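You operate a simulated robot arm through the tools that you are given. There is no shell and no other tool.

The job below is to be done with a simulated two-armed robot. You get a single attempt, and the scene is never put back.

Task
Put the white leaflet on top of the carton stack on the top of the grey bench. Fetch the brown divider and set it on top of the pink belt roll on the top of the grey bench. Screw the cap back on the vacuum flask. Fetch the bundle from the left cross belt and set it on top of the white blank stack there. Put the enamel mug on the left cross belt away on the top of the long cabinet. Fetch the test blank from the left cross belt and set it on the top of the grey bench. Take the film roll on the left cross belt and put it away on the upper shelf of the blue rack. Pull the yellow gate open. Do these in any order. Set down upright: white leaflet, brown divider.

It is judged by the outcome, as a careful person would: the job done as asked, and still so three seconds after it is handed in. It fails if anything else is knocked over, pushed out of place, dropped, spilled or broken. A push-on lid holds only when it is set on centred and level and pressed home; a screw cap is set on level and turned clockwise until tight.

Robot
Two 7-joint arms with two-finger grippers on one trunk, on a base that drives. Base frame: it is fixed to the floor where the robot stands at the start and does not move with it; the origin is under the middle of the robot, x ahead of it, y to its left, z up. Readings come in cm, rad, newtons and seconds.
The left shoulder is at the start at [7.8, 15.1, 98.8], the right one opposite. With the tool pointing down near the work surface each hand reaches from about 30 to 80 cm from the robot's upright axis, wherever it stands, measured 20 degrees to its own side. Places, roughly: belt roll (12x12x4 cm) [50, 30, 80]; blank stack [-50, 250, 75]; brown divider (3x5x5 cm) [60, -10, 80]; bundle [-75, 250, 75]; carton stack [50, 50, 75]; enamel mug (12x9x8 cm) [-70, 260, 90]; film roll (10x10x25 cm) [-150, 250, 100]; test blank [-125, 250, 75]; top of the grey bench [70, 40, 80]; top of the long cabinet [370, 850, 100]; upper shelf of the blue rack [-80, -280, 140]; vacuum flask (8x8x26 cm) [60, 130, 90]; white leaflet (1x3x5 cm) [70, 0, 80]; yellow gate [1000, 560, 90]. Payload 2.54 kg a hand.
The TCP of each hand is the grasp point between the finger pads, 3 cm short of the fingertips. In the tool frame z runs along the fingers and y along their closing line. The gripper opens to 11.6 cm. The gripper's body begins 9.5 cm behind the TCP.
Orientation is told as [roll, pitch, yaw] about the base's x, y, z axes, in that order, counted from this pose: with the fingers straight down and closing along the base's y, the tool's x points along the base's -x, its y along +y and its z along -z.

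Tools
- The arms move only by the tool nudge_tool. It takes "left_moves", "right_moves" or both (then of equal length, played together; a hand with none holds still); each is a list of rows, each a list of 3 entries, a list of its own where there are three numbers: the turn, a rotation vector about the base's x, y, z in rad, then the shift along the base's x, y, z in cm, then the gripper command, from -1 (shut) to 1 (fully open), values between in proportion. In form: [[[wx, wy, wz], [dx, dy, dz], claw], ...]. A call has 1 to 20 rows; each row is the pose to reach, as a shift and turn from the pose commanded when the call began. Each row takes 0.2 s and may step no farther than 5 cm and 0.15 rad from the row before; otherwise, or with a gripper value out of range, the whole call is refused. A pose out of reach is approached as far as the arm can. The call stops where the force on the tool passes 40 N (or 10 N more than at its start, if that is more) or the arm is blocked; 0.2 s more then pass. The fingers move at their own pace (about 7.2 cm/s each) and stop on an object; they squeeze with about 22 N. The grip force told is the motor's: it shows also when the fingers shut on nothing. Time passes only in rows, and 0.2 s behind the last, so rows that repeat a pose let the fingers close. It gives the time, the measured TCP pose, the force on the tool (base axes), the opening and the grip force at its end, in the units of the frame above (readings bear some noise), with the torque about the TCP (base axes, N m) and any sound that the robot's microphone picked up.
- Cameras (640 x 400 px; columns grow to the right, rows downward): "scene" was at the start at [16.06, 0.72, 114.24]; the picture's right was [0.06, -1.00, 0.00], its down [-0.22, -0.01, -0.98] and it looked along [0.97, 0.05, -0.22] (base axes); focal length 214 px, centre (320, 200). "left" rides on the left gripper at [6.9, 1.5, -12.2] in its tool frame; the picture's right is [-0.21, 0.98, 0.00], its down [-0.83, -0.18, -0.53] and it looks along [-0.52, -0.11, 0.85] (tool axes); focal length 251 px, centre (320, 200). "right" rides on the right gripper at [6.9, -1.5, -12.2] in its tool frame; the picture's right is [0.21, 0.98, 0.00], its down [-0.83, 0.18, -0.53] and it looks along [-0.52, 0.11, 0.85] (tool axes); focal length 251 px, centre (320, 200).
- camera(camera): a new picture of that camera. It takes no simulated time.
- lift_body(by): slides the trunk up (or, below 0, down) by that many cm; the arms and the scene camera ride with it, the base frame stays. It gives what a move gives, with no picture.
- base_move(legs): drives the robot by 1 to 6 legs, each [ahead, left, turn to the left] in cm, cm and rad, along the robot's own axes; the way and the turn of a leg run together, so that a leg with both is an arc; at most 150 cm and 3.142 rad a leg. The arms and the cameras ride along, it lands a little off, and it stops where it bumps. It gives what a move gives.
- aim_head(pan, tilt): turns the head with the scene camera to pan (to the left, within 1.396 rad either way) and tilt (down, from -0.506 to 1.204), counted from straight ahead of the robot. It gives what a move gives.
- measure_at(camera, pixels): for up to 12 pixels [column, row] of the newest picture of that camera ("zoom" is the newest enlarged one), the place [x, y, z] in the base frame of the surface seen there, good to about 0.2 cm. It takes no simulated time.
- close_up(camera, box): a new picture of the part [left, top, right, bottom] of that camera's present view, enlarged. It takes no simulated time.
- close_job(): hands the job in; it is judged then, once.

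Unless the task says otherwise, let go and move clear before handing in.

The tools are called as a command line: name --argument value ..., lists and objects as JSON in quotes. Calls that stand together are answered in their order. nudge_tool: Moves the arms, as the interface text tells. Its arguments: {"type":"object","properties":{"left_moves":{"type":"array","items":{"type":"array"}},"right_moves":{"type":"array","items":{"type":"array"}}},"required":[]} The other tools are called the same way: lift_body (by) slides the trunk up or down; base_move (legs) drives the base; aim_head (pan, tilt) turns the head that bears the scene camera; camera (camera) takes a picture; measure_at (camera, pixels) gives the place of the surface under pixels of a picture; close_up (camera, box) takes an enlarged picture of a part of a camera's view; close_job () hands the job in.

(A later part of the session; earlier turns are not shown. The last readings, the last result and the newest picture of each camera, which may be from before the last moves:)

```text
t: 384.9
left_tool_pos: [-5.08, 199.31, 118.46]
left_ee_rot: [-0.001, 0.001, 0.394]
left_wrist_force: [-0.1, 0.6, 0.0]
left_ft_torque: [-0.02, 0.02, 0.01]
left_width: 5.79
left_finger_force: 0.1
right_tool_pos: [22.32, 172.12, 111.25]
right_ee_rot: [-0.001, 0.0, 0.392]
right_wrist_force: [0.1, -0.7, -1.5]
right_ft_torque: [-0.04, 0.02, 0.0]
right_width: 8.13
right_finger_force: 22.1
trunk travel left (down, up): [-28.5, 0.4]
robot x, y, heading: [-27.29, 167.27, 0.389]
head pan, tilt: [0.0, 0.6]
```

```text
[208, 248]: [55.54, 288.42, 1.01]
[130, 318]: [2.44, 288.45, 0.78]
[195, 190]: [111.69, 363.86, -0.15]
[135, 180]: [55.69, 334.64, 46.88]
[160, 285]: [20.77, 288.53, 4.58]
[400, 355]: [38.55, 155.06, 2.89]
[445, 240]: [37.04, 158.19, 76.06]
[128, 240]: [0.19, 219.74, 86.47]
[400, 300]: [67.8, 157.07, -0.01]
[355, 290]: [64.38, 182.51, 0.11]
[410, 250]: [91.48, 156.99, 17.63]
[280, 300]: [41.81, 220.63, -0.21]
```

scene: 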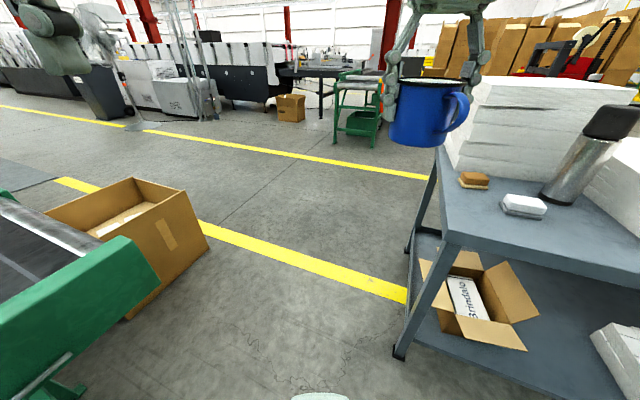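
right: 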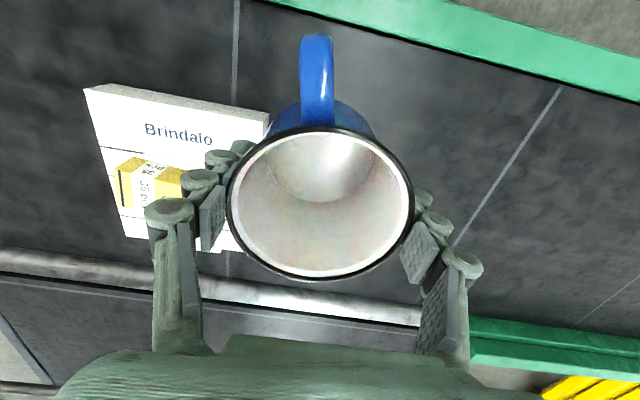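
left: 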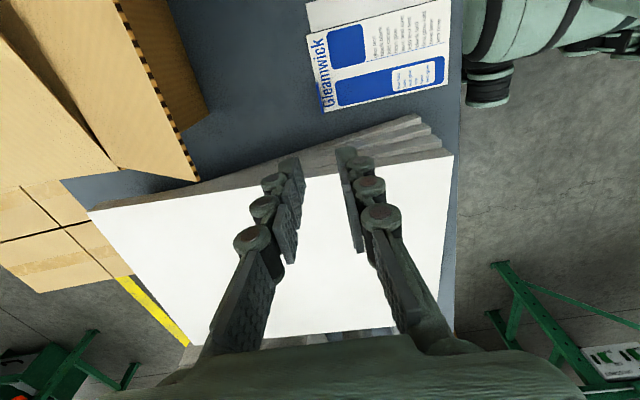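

The gap is centred on my heading. I drive through 95 cm.

base_move --legs '[[97, 0, 0.015]]'

base_move --legs '[[0, 0, 0.65]]'

aim_head --pan 0.0 --tilt 0.25

camera --camera "scene"

```text
t: 390.1
left_tool_pos: [85.15, 238.02, 118.24]
left_ee_rot: [-0.002, 0.004, 0.412]
left_wrist_force: [-0.2, 0.4, 0.5]
left_ft_torque: [0.03, 0.01, 0.03]
left_width: 5.79
left_finger_force: 0.1
right_tool_pos: [113.04, 211.35, 111.23]
right_ee_rot: [-0.001, 0.0, 0.409]
right_wrist_force: [0.2, 0.5, -1.5]
right_ft_torque: [0.02, 0.02, 0.0]
right_width: 8.13
right_finger_force: 22.4
trunk travel left (down, up): [-28.5, 0.4]
robot x, y, heading: [62.71, 205.78, 0.412]
head pan, tilt: [0.0, 0.6]
```

```text
t: 392.2
left_tool_pos: [61.46, 244.87, 118.52]
left_ee_rot: [-0.002, 0.002, 1.051]
left_wrist_force: [-0.1, 0.1, -0.6]
left_ft_torque: [0.01, 0.0, -0.03]
left_width: 5.82
left_finger_force: 0.2
right_tool_pos: [99.77, 240.04, 111.22]
right_ee_rot: [0.001, -0.001, 1.049]
right_wrist_force: [1.3, 0.6, -1.3]
right_ft_torque: [0.02, -0.02, 0.03]
right_width: 8.12
right_finger_force: 22.3
trunk travel left (down, up): [-28.5, 0.4]
robot x, y, heading: [63.52, 205.81, 1.047]
head pan, tilt: [0.0, 0.6]
```

```text
t: 393.1
left_tool_pos: [61.45, 244.87, 118.43]
left_ee_rot: [-0.002, 0.0, 1.052]
left_wrist_force: [0.1, 0.2, -0.8]
left_ft_torque: [-0.01, -0.01, 0.01]
left_width: 5.81
left_finger_force: 0.0
right_tool_pos: [99.65, 240.07, 111.23]
right_ee_rot: [0.001, -0.002, 1.05]
right_wrist_force: [0.5, -0.5, -1.2]
right_ft_torque: [0.0, 0.01, 0.02]
right_width: 8.12
right_finger_force: 21.6
trunk travel left (down, up): [-28.5, 0.4]
robot x, y, heading: [63.37, 205.36, 1.051]
head pan, tilt: [0.0, 0.25]
```

```text
taken
```

scene: 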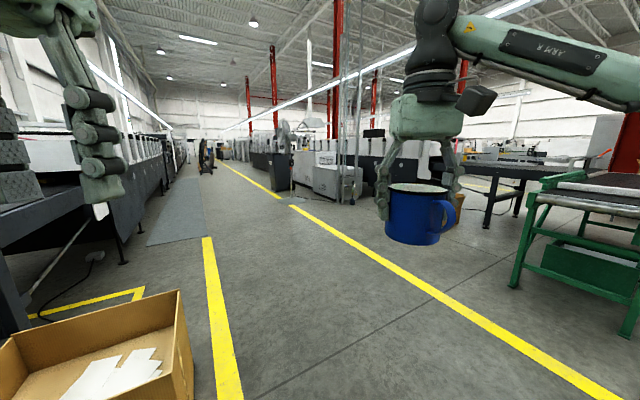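

close_up --camera "scene" --box '[200, 110, 400, 220]'

measure_at --camera "scene" --pixels '[[280, 160], [284, 148], [300, 170], [325, 178], [345, 185], [290, 180], [265, 165], [375, 165], [310, 158], [270, 150], [250, 150], [325, 152]]'

```text
3.20 times, centred on (300, 165) of scene
```

zoom: 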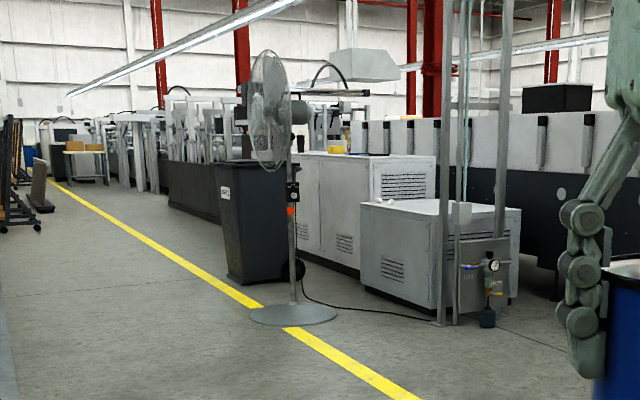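

```text
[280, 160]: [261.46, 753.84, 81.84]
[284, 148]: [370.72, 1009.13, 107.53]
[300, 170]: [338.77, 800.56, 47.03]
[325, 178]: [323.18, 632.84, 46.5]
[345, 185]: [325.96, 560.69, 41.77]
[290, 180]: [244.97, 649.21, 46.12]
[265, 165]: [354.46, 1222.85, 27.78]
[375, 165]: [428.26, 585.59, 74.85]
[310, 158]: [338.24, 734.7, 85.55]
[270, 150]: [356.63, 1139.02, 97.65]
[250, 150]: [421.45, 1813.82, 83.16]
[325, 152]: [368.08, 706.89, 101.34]
```

The long white cabinet (zoom [370,180]) has its aisle side at x≈338 and top z≈101; a fan and trash bin stand in front of its near part. I measure those obstacles' footprints.

measure_at --camera "zoom" --pixels '[[293, 315], [255, 312], [335, 318], [230, 275], [290, 285], [222, 170], [262, 172], [300, 170], [350, 155], [300, 230], [352, 258], [430, 160]]'

measure_at --camera "zoom" --pixels '[[380, 155], [330, 153], [305, 153], [340, 148], [410, 158], [160, 235], [100, 200], [60, 180], [240, 290], [390, 390], [180, 190], [210, 150]]'

```text
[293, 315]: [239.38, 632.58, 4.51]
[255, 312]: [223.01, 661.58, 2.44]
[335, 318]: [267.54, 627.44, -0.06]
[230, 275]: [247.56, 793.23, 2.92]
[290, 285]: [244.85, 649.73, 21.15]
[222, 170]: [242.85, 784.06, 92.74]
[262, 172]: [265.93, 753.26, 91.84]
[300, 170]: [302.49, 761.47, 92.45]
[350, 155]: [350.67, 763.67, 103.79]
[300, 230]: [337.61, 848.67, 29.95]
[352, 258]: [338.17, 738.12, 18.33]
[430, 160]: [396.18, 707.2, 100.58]
```

```text
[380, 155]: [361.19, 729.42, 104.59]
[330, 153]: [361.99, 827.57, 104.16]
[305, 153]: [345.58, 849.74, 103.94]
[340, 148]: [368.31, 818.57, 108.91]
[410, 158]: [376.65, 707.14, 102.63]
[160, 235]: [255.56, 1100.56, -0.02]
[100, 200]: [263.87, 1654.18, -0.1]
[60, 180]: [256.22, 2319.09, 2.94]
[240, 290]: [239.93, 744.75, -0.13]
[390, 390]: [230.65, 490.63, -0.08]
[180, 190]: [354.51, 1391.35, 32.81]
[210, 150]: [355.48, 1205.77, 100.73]
```

The cabinet's aisle side is x≈338, spanning y≥707, top z≈104; bin at x 243–302, y 753–793; fan at x 223–250, y≈645. I drive up the aisle at x≈100–160.

base_move --legs '[[0, 0, 0.25], [120, 0, 0], [120, 0, 0]]'

camera --camera "scene"

```text
t: 405.6
left_tool_pos: [115.77, 473.44, 118.42]
left_ee_rot: [-0.001, -0.001, 1.304]
left_wrist_force: [-0.1, -0.4, 0.2]
left_ft_torque: [-0.02, -0.02, -0.03]
left_width: 5.79
left_finger_force: 0.0
right_tool_pos: [153.9, 478.23, 111.23]
right_ee_rot: [0.0, -0.003, 1.305]
right_wrist_force: [0.8, 0.6, -0.7]
right_ft_torque: [0.01, 0.0, 0.0]
right_width: 8.15
right_finger_force: 22.8
trunk travel left (down, up): [-28.5, 0.4]
robot x, y, heading: [126.98, 435.87, 1.303]
head pan, tilt: [0.0, 0.25]
```

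```text
taken
```

scene: 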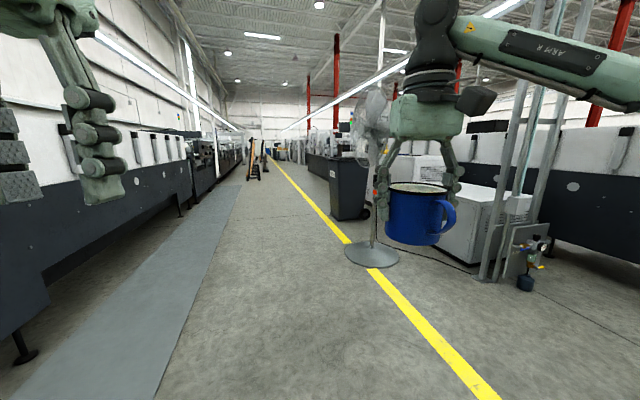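

The aisle is clear. I pass the fan on its left and go on to about y=855.

base_move --legs '[[0, 0, 0.2], [150, 0, 0], [150, 0, 0], [118, 0, 0]]'

base_move --legs '[[0, 0, -1.5]]'

camera --camera "scene"

```text
t: 426.4
left_tool_pos: [136.9, 885.68, 118.31]
left_ee_rot: [-0.001, 0.0, 1.522]
left_wrist_force: [-0.4, 0.1, 0.5]
left_ft_torque: [0.01, 0.01, 0.0]
left_width: 5.8
left_finger_force: 0.1
right_tool_pos: [173.24, 898.78, 111.22]
right_ee_rot: [0.001, -0.002, 1.522]
right_wrist_force: [-0.3, -0.1, -0.8]
right_ft_torque: [-0.01, -0.01, -0.03]
right_width: 8.12
right_finger_force: 21.7
trunk travel left (down, up): [-28.5, 0.4]
robot x, y, heading: [156.18, 851.13, 1.516]
head pan, tilt: [0.0, 0.25]
```

```text
t: 430.6
left_tool_pos: [189.4, 872.33, 118.39]
left_ee_rot: [-0.002, 0.002, -0.004]
left_wrist_force: [0.8, 0.1, -0.5]
left_ft_torque: [-0.05, 0.05, 0.0]
left_width: 5.81
left_finger_force: 0.0
right_tool_pos: [204.21, 836.72, 111.24]
right_ee_rot: [-0.001, 0.0, -0.007]
right_wrist_force: [-0.2, 0.2, -1.2]
right_ft_torque: [-0.02, 0.01, 0.03]
right_width: 8.12
right_finger_force: 22.0
trunk travel left (down, up): [-28.5, 0.4]
robot x, y, heading: [155.91, 851.33, -0.007]
head pan, tilt: [0.0, 0.25]
```

```text
taken
```

scene: 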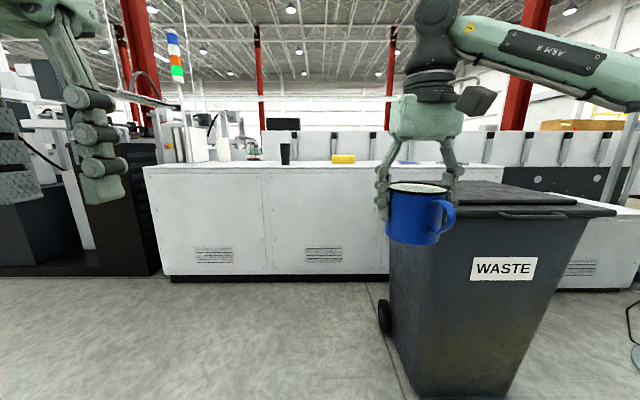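

The long cabinet is straight ahead; the waste bin stands to the right. I measure the cabinet top and its items.

measure_at --camera "scene" --pixels '[[220, 230], [220, 172], [220, 168], [285, 153], [343, 158], [310, 166], [260, 166], [225, 150], [400, 190], [390, 300], [165, 250], [375, 164]]'

close_up --camera "scene" --box '[140, 110, 400, 220]'

```text
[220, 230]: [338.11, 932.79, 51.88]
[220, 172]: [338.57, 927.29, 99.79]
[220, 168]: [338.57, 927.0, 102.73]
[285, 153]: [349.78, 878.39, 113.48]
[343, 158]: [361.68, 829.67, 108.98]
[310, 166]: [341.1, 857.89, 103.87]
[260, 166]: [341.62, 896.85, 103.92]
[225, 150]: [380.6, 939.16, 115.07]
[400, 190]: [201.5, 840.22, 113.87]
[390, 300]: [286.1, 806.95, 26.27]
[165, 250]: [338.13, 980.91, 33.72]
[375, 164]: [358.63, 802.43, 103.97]
```

```text
2.46 times, centred on (270, 165) of scene
```

zoom: 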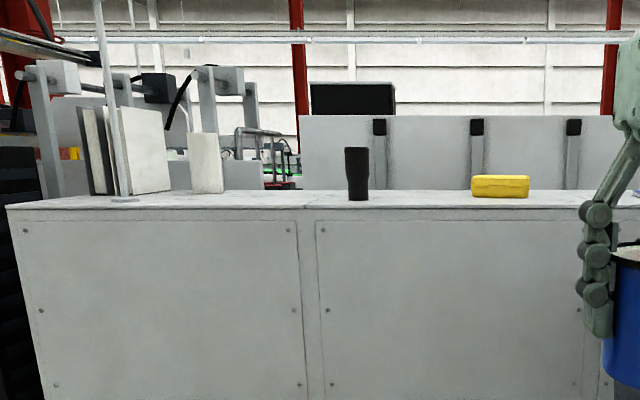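

Cabinet top z≈103.9; free space between the black tumbler ([352,878]) and the yellow item ([362,830]). I raise the mug and drive up to the cabinet.

nudge_tool --right_moves '[[[0, 0, 0], [0, 0, 3], -1], [[0, 0, 0], [0, 0, 6], -1], [[0, 0, 0], [0, 0, 9], -1], [[0, 0, 0], [0, 0, 9], -1]]'

base_move --legs '[[0, 12, 0.007], [120, 0, 0]]'

aim_head --pan -0.1 --tilt 0.4

camera --camera "scene"

```text
t: 431.6
left_tool_pos: [189.52, 872.28, 118.4]
left_ee_rot: [-0.002, 0.0, -0.003]
left_wrist_force: [0.1, -1.0, 0.7]
left_ft_torque: [-0.03, 0.06, -0.02]
left_width: 5.79
left_finger_force: 0.1
right_tool_pos: [204.27, 836.64, 120.01]
right_ee_rot: [0.001, -0.002, -0.008]
right_wrist_force: [0.1, -0.5, -1.1]
right_ft_torque: [-0.01, 0.04, -0.02]
right_width: 8.11
right_finger_force: 22.5
trunk travel left (down, up): [-28.5, 0.4]
robot x, y, heading: [156.29, 851.63, -0.008]
head pan, tilt: [0.0, 0.25]
```

```text
t: 439.2
left_tool_pos: [309.93, 885.07, 118.47]
left_ee_rot: [-0.002, 0.0, 0.007]
left_wrist_force: [0.7, 0.8, -0.5]
left_ft_torque: [-0.01, 0.01, -0.02]
left_width: 5.83
left_finger_force: 0.1
right_tool_pos: [324.99, 849.57, 120.16]
right_ee_rot: [-0.001, -0.001, 0.005]
right_wrist_force: [-0.7, 0.1, -1.5]
right_ft_torque: [0.01, 0.02, -0.03]
right_width: 8.14
right_finger_force: 21.4
trunk travel left (down, up): [-28.5, 0.4]
robot x, y, heading: [276.61, 864.08, 0.001]
head pan, tilt: [0.0, 0.25]
```

```text
t: 439.9
left_tool_pos: [309.86, 885.01, 118.42]
left_ee_rot: [-0.003, -0.001, 0.007]
left_wrist_force: [-0.4, -0.1, -0.1]
left_ft_torque: [0.0, -0.02, -0.03]
left_width: 5.79
left_finger_force: 0.1
right_tool_pos: [324.88, 849.64, 120.19]
right_ee_rot: [0.0, -0.003, 0.003]
right_wrist_force: [0.2, -0.9, -1.1]
right_ft_torque: [0.05, -0.01, 0.02]
right_width: 8.11
right_finger_force: 21.8
trunk travel left (down, up): [-28.5, 0.4]
robot x, y, heading: [276.63, 864.22, 0.003]
head pan, tilt: [-0.099, 0.4]
```

```text
taken
```

scene: 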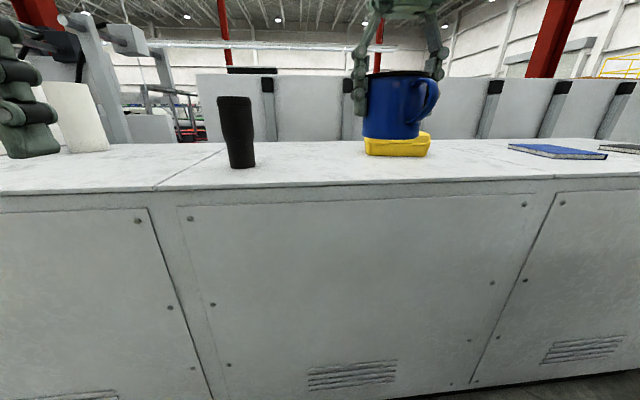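

measure_at --camera "scene" --pixels '[[243, 164], [395, 152], [368, 148], [430, 148], [300, 165], [330, 160], [300, 186], [545, 150], [240, 105], [80, 150], [225, 165], [260, 160]]'

```text
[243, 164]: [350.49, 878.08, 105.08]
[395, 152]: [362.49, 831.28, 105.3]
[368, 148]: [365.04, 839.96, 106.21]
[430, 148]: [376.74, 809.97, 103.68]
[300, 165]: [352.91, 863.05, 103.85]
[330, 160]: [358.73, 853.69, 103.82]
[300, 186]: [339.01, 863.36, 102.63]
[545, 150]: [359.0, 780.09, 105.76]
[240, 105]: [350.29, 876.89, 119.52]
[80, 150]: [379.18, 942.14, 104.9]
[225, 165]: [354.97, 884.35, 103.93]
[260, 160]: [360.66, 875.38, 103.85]
```

The spot [352,857] is clear by >10 cm to the tumbler and the yellow item. I drive 12 cm closer and extend the mug over it.

base_move --legs '[[12, 0, 0]]'

nudge_tool --right_moves '[[[0, 0, 0], [3, 1.5, 0], -1], [[0, 0, 0], [6, 3, 0], -1], [[0, 0, 0], [9, 4.5, 0], -1], [[0, 0, 0], [12, 6, 0], -1], [[0, 0, 0], [15, 7.3, 0], -1], [[0, 0, 0], [15, 7.3, -2], -1], [[0, 0, 0], [15, 7.3, -4], -1], [[0, 0, 0], [15, 7.3, -6], -1], [[0, 0, 0], [15, 7.3, -8], -1], [[0, 0, 0], [15, 7.3, -9], -1], [[0, 0, 0], [15, 7.3, -9], -1]]'

camera --camera "scene"

camera --camera "right"

```text
t: 441.1
left_tool_pos: [321.98, 884.95, 118.39]
left_ee_rot: [-0.003, 0.001, 0.006]
left_wrist_force: [0.1, 0.0, -0.3]
left_ft_torque: [0.02, 0.06, 0.01]
left_width: 5.79
left_finger_force: 0.0
right_tool_pos: [337.02, 849.56, 120.14]
right_ee_rot: [0.0, 0.0, 0.003]
right_wrist_force: [0.3, -0.1, -1.6]
right_ft_torque: [-0.01, 0.05, -0.01]
right_width: 8.14
right_finger_force: 22.6
trunk travel left (down, up): [-28.5, 0.4]
robot x, y, heading: [288.97, 863.67, 0.006]
head pan, tilt: [-0.099, 0.4]
```

```text
t: 443.5
left_tool_pos: [321.84, 884.99, 118.52]
left_ee_rot: [-0.004, 0.0, 0.004]
left_wrist_force: [0.4, 0.7, 0.3]
left_ft_torque: [-0.01, -0.01, 0.04]
left_width: 5.8
left_finger_force: 0.1
right_tool_pos: [351.94, 856.8, 111.04]
right_ee_rot: [0.001, -0.004, 0.003]
right_wrist_force: [-0.4, 1.1, -2.6]
right_ft_torque: [0.0, -0.02, 0.0]
right_width: 8.15
right_finger_force: 21.6
right hand out of reach, approached as far as the arm can: row 5
trunk travel left (down, up): [-28.5, 0.4]
robot x, y, heading: [289.06, 864.13, -0.0]
head pan, tilt: [-0.099, 0.4]
```

```text
taken
```

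scene: 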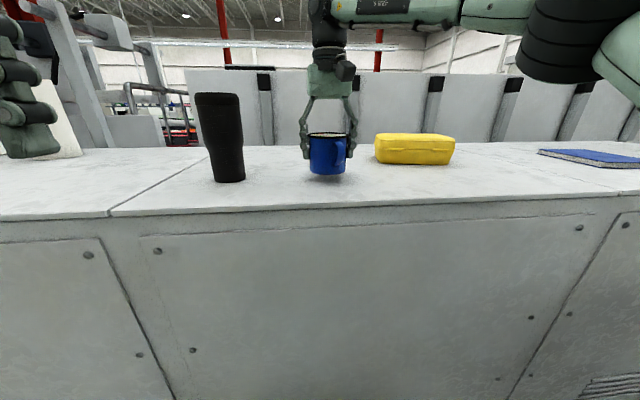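

```text
taken
```

right: 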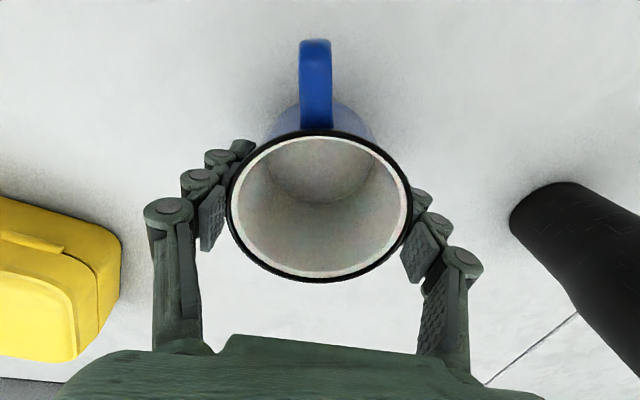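

The mug is ~1.7 cm above the cabinet top, clear on both sides. I lower gently to contact.

nudge_tool --right_moves '[[[0, 0, 0], [0, 0, -0.7], -1], [[0, 0, 0], [0, 0, -1.3], -1], [[0, 0, 0], [0, 0, -1.3], -1]]'

nudge_tool --right_moves '[[[0, 0, 0], [0, 0, -0.1], -1], [[0, 0, 0], [0, 0, -0.2], -1], [[0, 0, 0], [0, 0, -0.2], -1]]'

nudge_tool --right_moves '[[[0, 0, 0], [0, 0, -0.1], -1], [[0, 0, 0], [0, 0, -0.1], -1]]'

nudge_tool --right_moves '[[[0, 0, 0], [0, 0, -0.1], -1], [[0, 0, 0], [0, 0, -0.1], -1]]'

```text
t: 444.3
left_tool_pos: [321.95, 885.06, 118.38]
left_ee_rot: [-0.002, 0.0, 0.005]
left_wrist_force: [0.3, 0.7, -0.7]
left_ft_torque: [0.01, -0.02, 0.0]
left_width: 5.81
left_finger_force: 0.1
right_tool_pos: [352.01, 856.79, 109.61]
right_ee_rot: [0.0, -0.003, 0.002]
right_wrist_force: [-0.1, 0.6, -1.2]
right_ft_torque: [0.0, 0.02, -0.02]
right_width: 8.15
right_finger_force: 22.1
trunk travel left (down, up): [-28.5, 0.4]
robot x, y, heading: [289.15, 864.31, 0.002]
head pan, tilt: [-0.099, 0.4]
```

```text
t: 445.1
left_tool_pos: [321.95, 884.95, 118.46]
left_ee_rot: [-0.001, -0.001, 0.006]
left_wrist_force: [0.2, 0.1, 0.0]
left_ft_torque: [0.0, 0.02, 0.0]
left_width: 5.78
left_finger_force: 0.1
right_tool_pos: [352.04, 856.79, 109.65]
right_ee_rot: [0.0, 0.0, 0.002]
right_wrist_force: [-0.2, -0.1, -1.9]
right_ft_torque: [-0.01, -0.04, 0.0]
right_width: 8.14
right_finger_force: 22.2
trunk travel left (down, up): [-28.5, 0.4]
robot x, y, heading: [288.77, 864.05, -0.0]
head pan, tilt: [-0.099, 0.4]
```

```text
t: 445.7
left_tool_pos: [321.87, 884.98, 118.56]
left_ee_rot: [-0.002, 0.0, 0.004]
left_wrist_force: [0.0, -0.4, 0.5]
left_ft_torque: [0.0, -0.02, 0.02]
left_width: 5.81
left_finger_force: 0.1
right_tool_pos: [352.05, 856.78, 109.52]
right_ee_rot: [0.0, -0.002, 0.004]
right_wrist_force: [0.1, 0.4, -1.7]
right_ft_torque: [0.0, 0.04, -0.01]
right_width: 8.15
right_finger_force: 21.2
trunk travel left (down, up): [-28.5, 0.4]
robot x, y, heading: [288.79, 863.99, 0.001]
head pan, tilt: [-0.099, 0.4]
```

```text
t: 446.3
left_tool_pos: [321.83, 884.97, 118.38]
left_ee_rot: [0.0, 0.001, 0.006]
left_wrist_force: [0.0, 0.0, 0.3]
left_ft_torque: [-0.04, 0.01, -0.02]
left_width: 5.77
left_finger_force: 0.1
right_tool_pos: [351.99, 856.78, 109.44]
right_ee_rot: [0.001, 0.0, 0.003]
right_wrist_force: [-0.2, -0.2, -1.1]
right_ft_torque: [0.02, 0.03, -0.01]
right_width: 8.16
right_finger_force: 21.7
trunk travel left (down, up): [-28.5, 0.4]
robot x, y, heading: [288.95, 863.88, 0.001]
head pan, tilt: [-0.099, 0.4]
```

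Not yet in contact; continuing in 1 mm steps.

nudge_tool --right_moves '[[[0, 0, 0], [0, 0, -0.1], -1], [[0, 0, 0], [0, 0, -0.1], -1]]'

nudge_tool --right_moves '[[[0, 0, 0], [0, 0, -0.1], -1], [[0, 0, 0], [0, 0, -0.1], -1]]'

nudge_tool --right_moves '[[[0, 0, 0], [0, 0, -0.1], -1], [[0, 0, 0], [0, 0, -0.1], -1]]'

close_up --camera "scene" --box '[270, 90, 390, 200]'

```text
t: 446.9
left_tool_pos: [321.98, 884.93, 118.47]
left_ee_rot: [-0.002, 0.001, 0.006]
left_wrist_force: [0.4, -0.2, -0.3]
left_ft_torque: [-0.01, 0.03, -0.02]
left_width: 5.79
left_finger_force: 0.0
right_tool_pos: [352.02, 856.69, 109.28]
right_ee_rot: [0.001, -0.004, 0.004]
right_wrist_force: [-0.2, 1.1, -0.5]
right_ft_torque: [0.0, -0.05, 0.02]
right_width: 8.17
right_finger_force: 22.4
trunk travel left (down, up): [-28.5, 0.4]
robot x, y, heading: [288.91, 863.75, 0.0]
head pan, tilt: [-0.099, 0.4]
```

```text
t: 447.5
left_tool_pos: [321.89, 885.01, 118.39]
left_ee_rot: [-0.001, 0.0, 0.006]
left_wrist_force: [1.0, -0.1, -0.1]
left_ft_torque: [-0.02, 0.01, 0.02]
left_width: 5.82
left_finger_force: 0.1
right_tool_pos: [351.9, 856.85, 109.32]
right_ee_rot: [0.0, -0.006, 0.002]
right_wrist_force: [2.9, 1.8, 6.1]
right_ft_torque: [-0.06, 0.0, 0.01]
right_width: 8.12
right_finger_force: 22.4
trunk travel left (down, up): [-28.5, 0.4]
robot x, y, heading: [289.1, 863.9, 0.007]
head pan, tilt: [-0.099, 0.4]
```

```text
t: 448.1
left_tool_pos: [321.93, 885.15, 118.49]
left_ee_rot: [-0.002, 0.0, 0.005]
left_wrist_force: [0.4, 0.1, 0.2]
left_ft_torque: [-0.02, 0.0, 0.01]
left_width: 5.8
left_finger_force: 0.0
right_tool_pos: [351.87, 856.76, 109.32]
right_ee_rot: [0.002, -0.005, 0.001]
right_wrist_force: [7.2, 1.3, 16.6]
right_ft_torque: [0.03, -0.19, 0.0]
right_width: 8.15
right_finger_force: 22.3
trunk travel left (down, up): [-28.5, 0.4]
robot x, y, heading: [288.98, 863.76, 0.002]
head pan, tilt: [-0.099, 0.4]
```

```text
3.64 times, centred on (330, 145) of scene
```

zoom: 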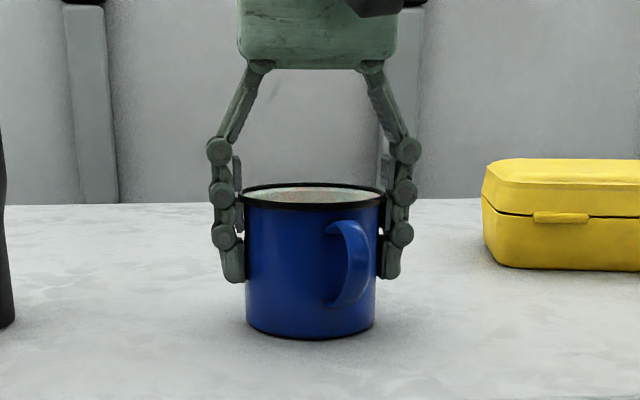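

The mug stands on the cabinet (16 N contact). I ease off, open and lift away.

nudge_tool --right_moves '[[[0, 0, 0], [0, 0, 0.12], -1], [[0, 0, 0], [0, 0, 0.12], 0.45], [[0, 0, 0], [0, 0, 0.12], 0.6], [[0, 0, 0], [0, 0, 0.12], 0.8], [[0, 0, 0], [0, 0, 0.12], 1], [[0, 0, 0], [0, 0, 0.12], 1], [[0, 0, 0], [0, 0, 2], 1], [[0, 0, 0], [0, 0, 5], 1], [[0, 0, 0], [0, 0, 8], 1], [[0, 0, 0], [-3, -1, 11], 1], [[0, 0, 0], [-7, -3, 12], 1], [[0, 0, 0], [-11, -5, 12], 1], [[0, 0, 0], [-15, -7, 12], 1]]'

camera --camera "scene"

```text
t: 450.9
left_tool_pos: [321.92, 884.94, 118.44]
left_ee_rot: [-0.002, -0.002, 0.006]
left_wrist_force: [0.0, 0.4, 0.2]
left_ft_torque: [-0.02, -0.02, -0.02]
left_width: 5.79
left_finger_force: 0.1
right_tool_pos: [336.96, 849.75, 121.15]
right_ee_rot: [0.001, -0.003, 0.005]
right_wrist_force: [-0.3, -0.1, -0.4]
right_ft_torque: [-0.01, -0.03, -0.02]
right_width: 11.59
right_finger_force: 0.1
trunk travel left (down, up): [-28.5, 0.4]
robot x, y, heading: [289.25, 864.15, 0.003]
head pan, tilt: [-0.099, 0.4]
```

```text
taken
```

scene: 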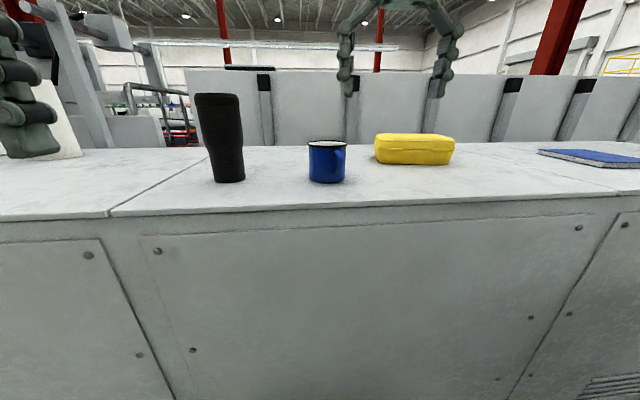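

The mug stands upright on the long cabinet. For the gate at [1000,560] I look in its direction (pan ≈ -0.4) to find a route.

aim_head --pan -0.45 --tilt 0.1

camera --camera "scene"

close_up --camera "scene" --box '[200, 100, 520, 220]'

```text
t: 451.7
left_tool_pos: [321.98, 885.1, 118.47]
left_ee_rot: [-0.002, 0.0, 0.005]
left_wrist_force: [0.4, 0.2, -0.1]
left_ft_torque: [0.0, 0.02, 0.0]
left_width: 5.79
left_finger_force: 0.0
right_tool_pos: [337.12, 849.79, 121.04]
right_ee_rot: [0.001, -0.003, 0.005]
right_wrist_force: [0.1, -0.9, 0.5]
right_ft_torque: [0.02, -0.03, 0.0]
right_width: 11.61
right_finger_force: 0.0
trunk travel left (down, up): [-28.5, 0.4]
robot x, y, heading: [289.03, 864.03, 0.003]
head pan, tilt: [-0.45, 0.099]
```

```text
taken
```

scene: 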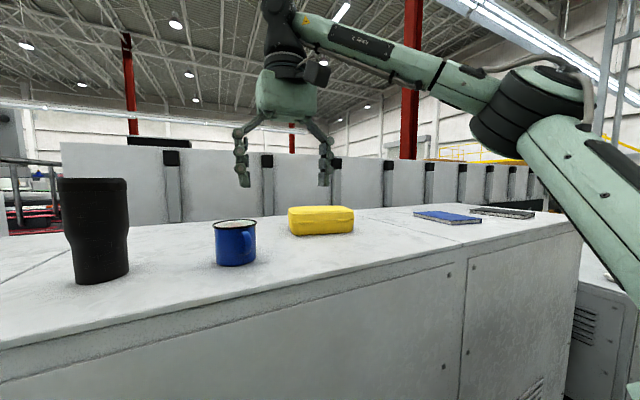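

```text
2.00 times, centred on (360, 160) of scene
```

zoom: 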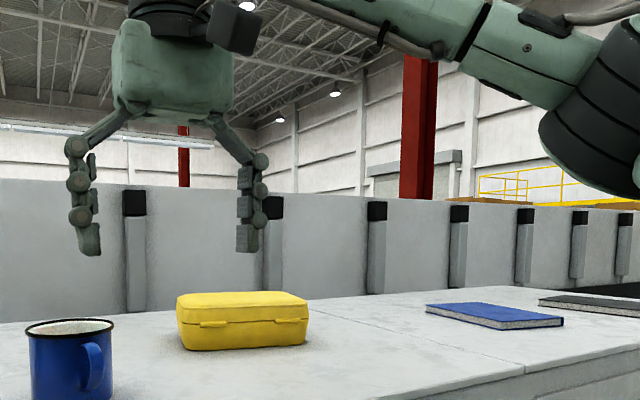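

The machine line blocks the view. I tuck the right hand, back into the aisle and return south to find a way east.

nudge_tool --right_moves '[[[0, 0, 0], [-3, -2, 0], 0.5], [[0, 0, 0], [-6, -4, -1], 0.5], [[0, 0, 0], [-9, -6, -3], 0.5], [[0, 0, 0], [-12, -8, -5], 0.5], [[0, 0, 0], [-15, -10, -7], 0.5], [[0, 0, 0], [-17, -10, -8], 0.5]]'

base_move --legs '[[-135, 0, 0], [0, 0, -1.571], [150, 0, 0], [150, 0, 0], [110, 0, 0]]'

aim_head --pan 0.9 --tilt 0.2

camera --camera "scene"

```text
t: 453.1
left_tool_pos: [321.98, 885.03, 118.38]
left_ee_rot: [-0.002, 0.001, 0.004]
left_wrist_force: [-0.8, 0.1, 0.0]
left_ft_torque: [0.0, -0.05, -0.02]
left_width: 5.8
left_finger_force: 0.0
right_tool_pos: [320.13, 839.75, 113.05]
right_ee_rot: [0.001, -0.002, 0.001]
right_wrist_force: [0.2, -0.3, -0.2]
right_ft_torque: [0.0, 0.0, 0.0]
right_width: 8.7
right_finger_force: 0.0
trunk travel left (down, up): [-28.5, 0.4]
robot x, y, heading: [289.1, 863.97, 0.005]
head pan, tilt: [-0.45, 0.099]
```

```text
t: 483.1
left_tool_pos: [152.27, 422.41, 118.42]
left_ee_rot: [-0.002, -0.002, -1.645]
left_wrist_force: [-0.3, 0.7, 0.2]
left_ft_torque: [-0.03, -0.02, 0.01]
left_width: 5.8
left_finger_force: 0.0
right_tool_pos: [107.36, 427.71, 113.12]
right_ee_rot: [-0.001, -0.004, -1.647]
right_wrist_force: [0.6, -0.1, 0.2]
right_ft_torque: [0.01, -0.02, -0.01]
right_width: 8.71
right_finger_force: 0.1
trunk travel left (down, up): [-28.5, 0.4]
robot x, y, heading: [134.06, 456.82, -1.648]
head pan, tilt: [-0.45, 0.099]
```

```text
t: 484.6
left_tool_pos: [152.43, 422.36, 118.47]
left_ee_rot: [-0.002, 0.0, -1.644]
left_wrist_force: [-0.5, 0.3, -0.5]
left_ft_torque: [0.02, 0.0, 0.01]
left_width: 5.79
left_finger_force: 0.1
right_tool_pos: [107.29, 427.69, 113.27]
right_ee_rot: [0.0, -0.004, -1.647]
right_wrist_force: [-0.2, 0.8, 0.1]
right_ft_torque: [0.01, 0.0, -0.02]
right_width: 8.7
right_finger_force: 0.1
trunk travel left (down, up): [-28.5, 0.4]
robot x, y, heading: [134.01, 457.1, -1.648]
head pan, tilt: [0.901, 0.201]
```

```text
taken
```

scene: 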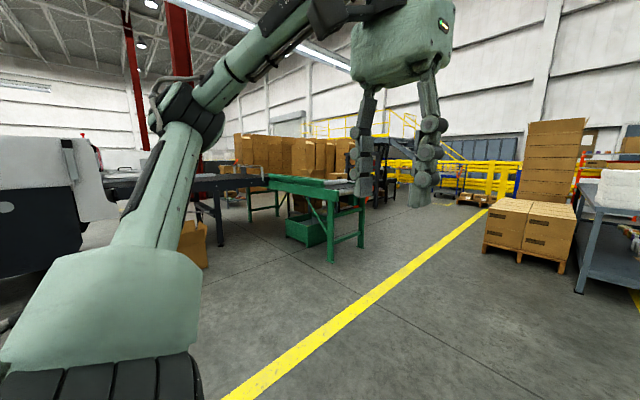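

I turn to face east and look along the line toward the gate.

base_move --legs '[[0, 0, 1.5]]'

aim_head --pan 0.1 --tilt 0.15

camera --camera "scene"

close_up --camera "scene" --box '[180, 90, 440, 240]'

```text
t: 488.8
left_tool_pos: [169.64, 473.31, 118.43]
left_ee_rot: [-0.001, 0.0, -0.134]
left_wrist_force: [-0.1, -0.1, -0.7]
left_ft_torque: [0.0, 0.01, -0.02]
left_width: 5.78
left_finger_force: 0.1
right_tool_pos: [161.64, 428.73, 113.15]
right_ee_rot: [0.0, -0.001, -0.138]
right_wrist_force: [0.3, -0.3, 0.0]
right_ft_torque: [-0.01, 0.01, 0.02]
right_width: 8.69
right_finger_force: 0.0
trunk travel left (down, up): [-28.5, 0.4]
robot x, y, heading: [134.21, 456.82, -0.138]
head pan, tilt: [0.901, 0.201]
```

```text
t: 489.9
left_tool_pos: [169.71, 473.32, 118.38]
left_ee_rot: [-0.002, -0.001, -0.136]
left_wrist_force: [-0.7, 1.2, 0.9]
left_ft_torque: [0.01, 0.0, 0.01]
left_width: 5.8
left_finger_force: 0.1
right_tool_pos: [161.65, 428.62, 113.12]
right_ee_rot: [0.001, -0.002, -0.139]
right_wrist_force: [-0.4, -0.6, 0.5]
right_ft_torque: [-0.04, -0.01, 0.0]
right_width: 8.7
right_finger_force: 0.1
trunk travel left (down, up): [-28.5, 0.4]
robot x, y, heading: [134.32, 456.85, -0.143]
head pan, tilt: [0.099, 0.15]
```

```text
taken
```

scene: 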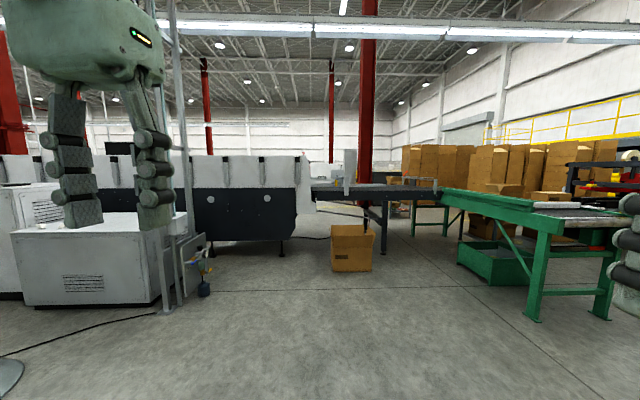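

```text
2.46 times, centred on (310, 165) of scene
```

zoom: 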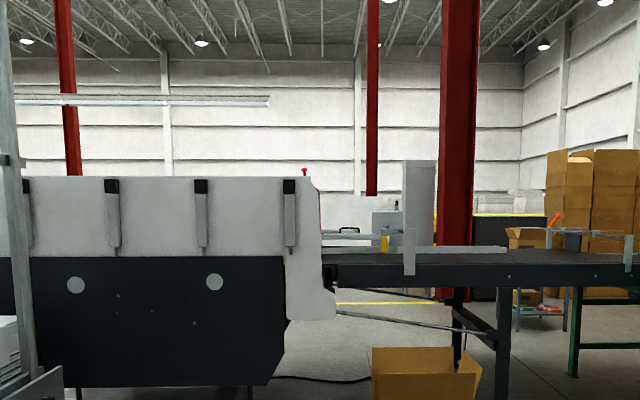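

The machine and conveyors form a line running south-east, so I must go round their southern end. I look that way and measure.

aim_head --pan -0.6 --tilt 0.2

camera --camera "scene"

```text
t: 490.9
left_tool_pos: [169.59, 473.19, 118.39]
left_ee_rot: [-0.001, 0.001, -0.133]
left_wrist_force: [-1.3, -0.2, 0.1]
left_ft_torque: [0.01, 0.0, -0.05]
left_width: 5.8
left_finger_force: 0.0
right_tool_pos: [161.55, 428.69, 113.13]
right_ee_rot: [0.0, -0.003, -0.138]
right_wrist_force: [-0.1, -0.2, -0.3]
right_ft_torque: [0.01, -0.01, 0.01]
right_width: 8.69
right_finger_force: 0.0
trunk travel left (down, up): [-28.5, 0.4]
robot x, y, heading: [133.95, 457.4, -0.135]
head pan, tilt: [-0.6, 0.201]
```

```text
taken
```

scene: 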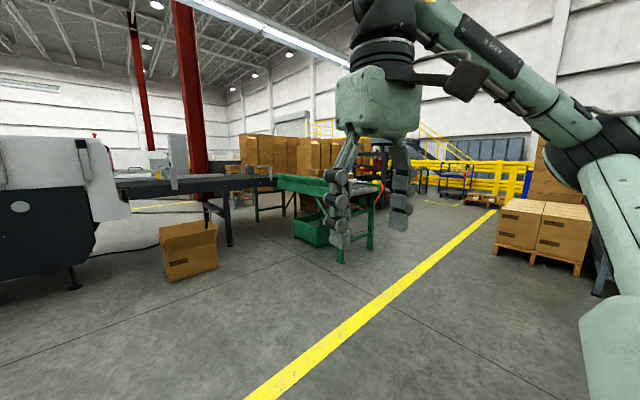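

measure_at --camera "scene" --pixels '[[343, 262], [370, 248], [318, 188], [375, 190], [262, 220], [495, 253], [580, 275], [490, 210], [380, 210], [440, 230], [200, 280], [300, 250]]'

close_up --camera "scene" --box '[220, 110, 540, 260]'

```text
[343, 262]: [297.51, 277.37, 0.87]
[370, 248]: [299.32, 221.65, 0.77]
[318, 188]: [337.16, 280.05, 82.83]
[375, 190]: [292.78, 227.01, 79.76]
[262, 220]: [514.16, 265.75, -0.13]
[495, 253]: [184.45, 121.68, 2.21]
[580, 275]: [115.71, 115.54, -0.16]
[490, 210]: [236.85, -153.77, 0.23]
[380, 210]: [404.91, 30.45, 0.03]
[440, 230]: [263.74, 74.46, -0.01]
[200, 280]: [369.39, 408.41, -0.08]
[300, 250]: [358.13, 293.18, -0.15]
```

```text
2.00 times, centred on (380, 185) of scene
```

zoom: 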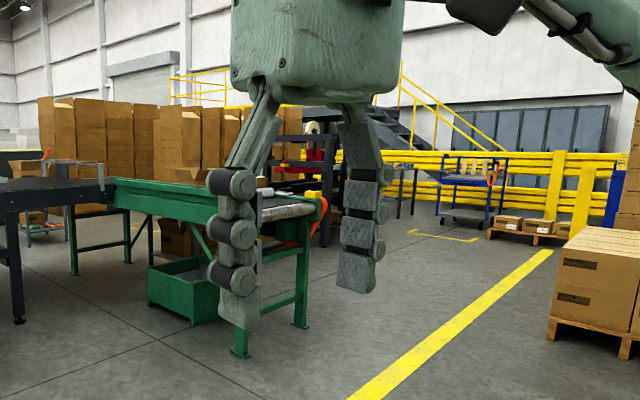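

The green conveyor's end is at x≈295 (y 221–280) and a pallet stands at x≤184, y≤122; the way south-east between them is clear. I drive to about [235,200].

base_move --legs '[[0, 0, -1.06], [140, 0, 0], [135, 0, 0], [0, 0, 1.2]]'

aim_head --pan 0.0 --tilt 0.15

camera --camera "scene"

close_up --camera "scene" --box '[200, 100, 440, 230]'

```text
t: 510.1
left_tool_pos: [270.43, 223.93, 118.38]
left_ee_rot: [-0.001, -0.001, 0.021]
left_wrist_force: [-0.1, 0.1, -0.2]
left_ft_torque: [-0.01, 0.0, 0.03]
left_width: 5.8
left_finger_force: 0.0
right_tool_pos: [269.39, 178.81, 113.21]
right_ee_rot: [-0.001, -0.003, 0.02]
right_wrist_force: [0.2, 0.9, -0.3]
right_ft_torque: [-0.01, -0.02, 0.01]
right_width: 8.71
right_finger_force: 0.0
trunk travel left (down, up): [-28.5, 0.4]
robot x, y, heading: [237.77, 202.49, 0.018]
head pan, tilt: [-0.6, 0.201]
```

```text
t: 511.1
left_tool_pos: [270.36, 223.99, 118.29]
left_ee_rot: [-0.002, 0.0, 0.023]
left_wrist_force: [-0.1, 0.2, 0.3]
left_ft_torque: [0.0, -0.04, -0.02]
left_width: 5.78
left_finger_force: 0.1
right_tool_pos: [269.31, 178.83, 113.14]
right_ee_rot: [-0.002, 0.0, 0.018]
right_wrist_force: [-0.3, 0.5, -0.5]
right_ft_torque: [-0.05, 0.01, 0.01]
right_width: 8.69
right_finger_force: 0.2
trunk travel left (down, up): [-28.5, 0.4]
robot x, y, heading: [237.55, 202.49, 0.021]
head pan, tilt: [0.0, 0.15]
```

```text
taken
```

scene: 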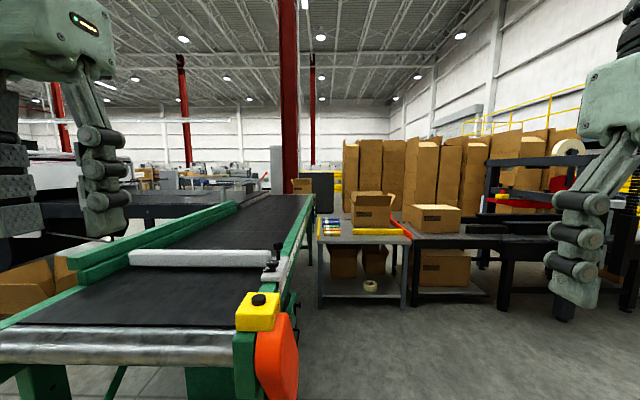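

```text
2.67 times, centred on (320, 165) of scene
```

zoom: 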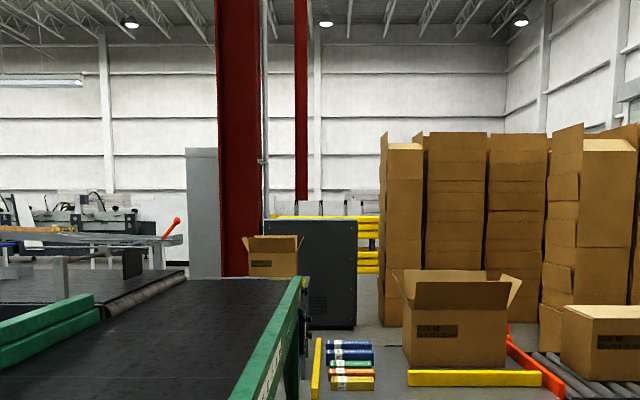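

Ahead are the green conveyor, a packing table and a roller line. I measure where these and the yellow barrier behind (zoom [330,235]) lie.

measure_at --camera "zoom" --pixels '[[330, 218], [370, 232], [370, 262], [310, 280], [265, 265], [200, 220], [170, 240], [400, 250], [450, 340], [90, 240], [60, 280], [575, 150]]'

aim_head --pan -0.6 --tilt 0.2

camera --camera "scene"

```text
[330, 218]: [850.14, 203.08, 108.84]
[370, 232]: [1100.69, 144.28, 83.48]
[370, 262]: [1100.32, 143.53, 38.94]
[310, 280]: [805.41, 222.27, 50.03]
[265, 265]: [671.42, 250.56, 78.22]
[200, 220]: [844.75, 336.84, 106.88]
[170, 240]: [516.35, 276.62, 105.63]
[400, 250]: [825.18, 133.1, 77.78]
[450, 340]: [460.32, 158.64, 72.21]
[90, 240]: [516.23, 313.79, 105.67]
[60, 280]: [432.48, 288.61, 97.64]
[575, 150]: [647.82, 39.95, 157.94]
```

```text
t: 512.1
left_tool_pos: [270.57, 224.01, 118.37]
left_ee_rot: [0.0, 0.0, 0.024]
left_wrist_force: [-0.5, -0.5, -0.6]
left_ft_torque: [0.0, -0.02, 0.0]
left_width: 5.79
left_finger_force: 0.1
right_tool_pos: [269.41, 178.85, 113.19]
right_ee_rot: [0.001, -0.002, 0.018]
right_wrist_force: [-0.5, 0.1, 0.4]
right_ft_torque: [-0.02, -0.01, 0.03]
right_width: 8.72
right_finger_force: 0.1
trunk travel left (down, up): [-28.5, 0.4]
robot x, y, heading: [237.85, 202.54, 0.014]
head pan, tilt: [-0.6, 0.201]
```

```text
taken
```

scene: 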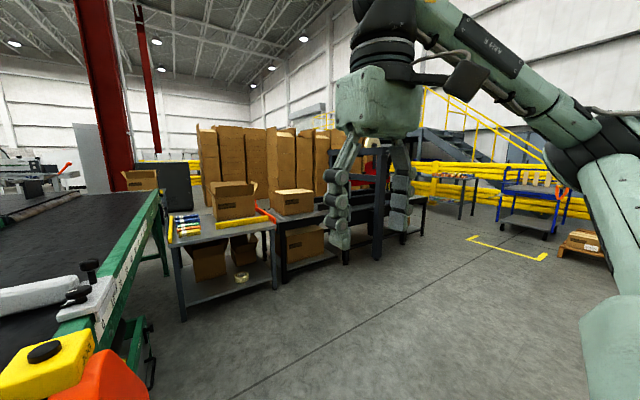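

measure_at --camera "scene" --pixels '[[182, 320], [275, 288], [168, 243], [277, 225], [343, 262], [424, 235], [205, 150], [330, 150], [290, 160], [165, 200], [350, 230], [475, 215]]'

measure_at --camera "scene" --pixels '[[145, 185], [175, 185], [540, 258], [470, 240], [500, 220], [550, 235], [150, 350], [245, 140], [310, 180], [440, 200], [230, 205], [300, 330]]'

```text
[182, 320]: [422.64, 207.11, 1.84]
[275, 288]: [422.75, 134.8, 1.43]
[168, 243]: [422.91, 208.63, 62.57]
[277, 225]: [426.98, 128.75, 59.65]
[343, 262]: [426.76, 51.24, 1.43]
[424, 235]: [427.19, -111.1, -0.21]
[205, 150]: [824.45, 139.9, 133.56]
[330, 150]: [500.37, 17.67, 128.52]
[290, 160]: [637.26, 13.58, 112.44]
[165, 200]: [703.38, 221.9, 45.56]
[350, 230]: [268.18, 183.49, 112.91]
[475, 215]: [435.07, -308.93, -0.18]
```

```text
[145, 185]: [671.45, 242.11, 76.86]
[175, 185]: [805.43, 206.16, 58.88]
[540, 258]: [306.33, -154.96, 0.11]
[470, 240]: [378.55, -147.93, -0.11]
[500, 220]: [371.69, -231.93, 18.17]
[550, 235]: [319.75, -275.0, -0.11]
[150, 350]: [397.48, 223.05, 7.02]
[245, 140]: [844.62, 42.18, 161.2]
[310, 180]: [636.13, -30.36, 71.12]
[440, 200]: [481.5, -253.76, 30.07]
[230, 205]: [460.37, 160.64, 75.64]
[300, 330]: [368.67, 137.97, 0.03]
```

The packing table and roller line form a north–south barrier at x≈423–430 down to y≈-111; east is reached south of that. I drive to about [320,-150] and look east.

base_move --legs '[[0, 0, -1.36], [130, 0, 0], [130, 0, 0], [95, 0, 0], [0, 0, 1.36]]'

aim_head --pan 0.2 --tilt 0.2

camera --camera "scene"

```text
t: 532.6
left_tool_pos: [338.14, -170.24, 118.49]
left_ee_rot: [-0.003, 0.001, -1.357]
left_wrist_force: [-0.2, -0.2, -0.1]
left_ft_torque: [-0.04, 0.0, -0.02]
left_width: 5.81
left_finger_force: 0.1
right_tool_pos: [293.56, -177.71, 113.13]
right_ee_rot: [0.001, -0.001, -1.362]
right_wrist_force: [-0.8, 0.2, 0.1]
right_ft_torque: [-0.02, -0.02, 0.03]
right_width: 8.69
right_finger_force: 0.0
trunk travel left (down, up): [-28.5, 0.4]
robot x, y, heading: [310.8, -141.94, -1.357]
head pan, tilt: [-0.6, 0.201]
stopped in leg 4: the robot was blocked; the commanded pose is now the measured one
```

```text
t: 533.7
left_tool_pos: [338.19, -170.26, 118.34]
left_ee_rot: [-0.003, 0.0, -1.36]
left_wrist_force: [-0.6, -0.2, 0.3]
left_ft_torque: [0.03, -0.01, -0.02]
left_width: 5.79
left_finger_force: 0.0
right_tool_pos: [293.63, -177.82, 113.02]
right_ee_rot: [0.0, -0.001, -1.36]
right_wrist_force: [0.1, 0.9, -0.1]
right_ft_torque: [0.03, -0.02, 0.0]
right_width: 8.7
right_finger_force: 0.1
trunk travel left (down, up): [-28.5, 0.4]
robot x, y, heading: [310.69, -142.34, -1.365]
head pan, tilt: [0.201, 0.201]
```

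```text
taken
```

scene: 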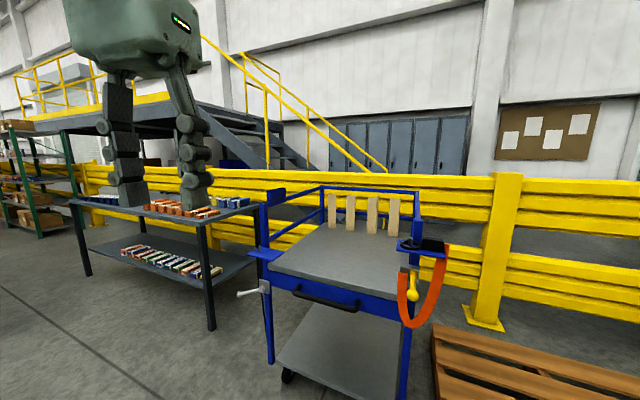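

The base stopped: something blocked it. I look down to see what is in front — the blue cart or the pallet.

measure_at --camera "scene" --pixels '[[270, 355], [400, 320], [340, 320], [265, 250], [435, 325], [550, 380], [250, 290], [405, 280], [290, 375], [210, 325], [430, 380], [345, 240]]'

aim_head --pan 0.0 --tilt 0.95

camera --camera "scene"

```text
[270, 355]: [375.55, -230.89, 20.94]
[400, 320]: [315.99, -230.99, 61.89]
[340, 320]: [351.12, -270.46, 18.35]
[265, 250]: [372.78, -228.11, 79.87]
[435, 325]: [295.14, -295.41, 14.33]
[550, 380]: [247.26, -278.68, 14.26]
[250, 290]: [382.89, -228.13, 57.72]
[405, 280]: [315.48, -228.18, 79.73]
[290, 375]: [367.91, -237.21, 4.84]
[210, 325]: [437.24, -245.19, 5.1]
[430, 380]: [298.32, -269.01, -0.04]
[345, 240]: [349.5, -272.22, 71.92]
```

```text
t: 534.8
left_tool_pos: [338.22, -170.28, 118.39]
left_ee_rot: [-0.002, 0.001, -1.358]
left_wrist_force: [0.0, -0.5, 0.4]
left_ft_torque: [-0.02, -0.02, 0.0]
left_width: 5.82
left_finger_force: 0.0
right_tool_pos: [293.68, -177.76, 113.09]
right_ee_rot: [0.001, -0.003, -1.363]
right_wrist_force: [0.2, 0.2, -0.3]
right_ft_torque: [0.02, -0.02, 0.0]
right_width: 8.69
right_finger_force: 0.1
trunk travel left (down, up): [-28.5, 0.4]
robot x, y, heading: [311.07, -142.13, -1.355]
head pan, tilt: [0.0, 0.949]
```

```text
taken
```

scene: 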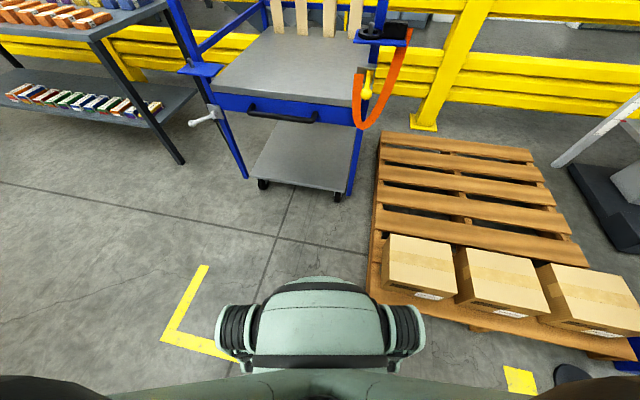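

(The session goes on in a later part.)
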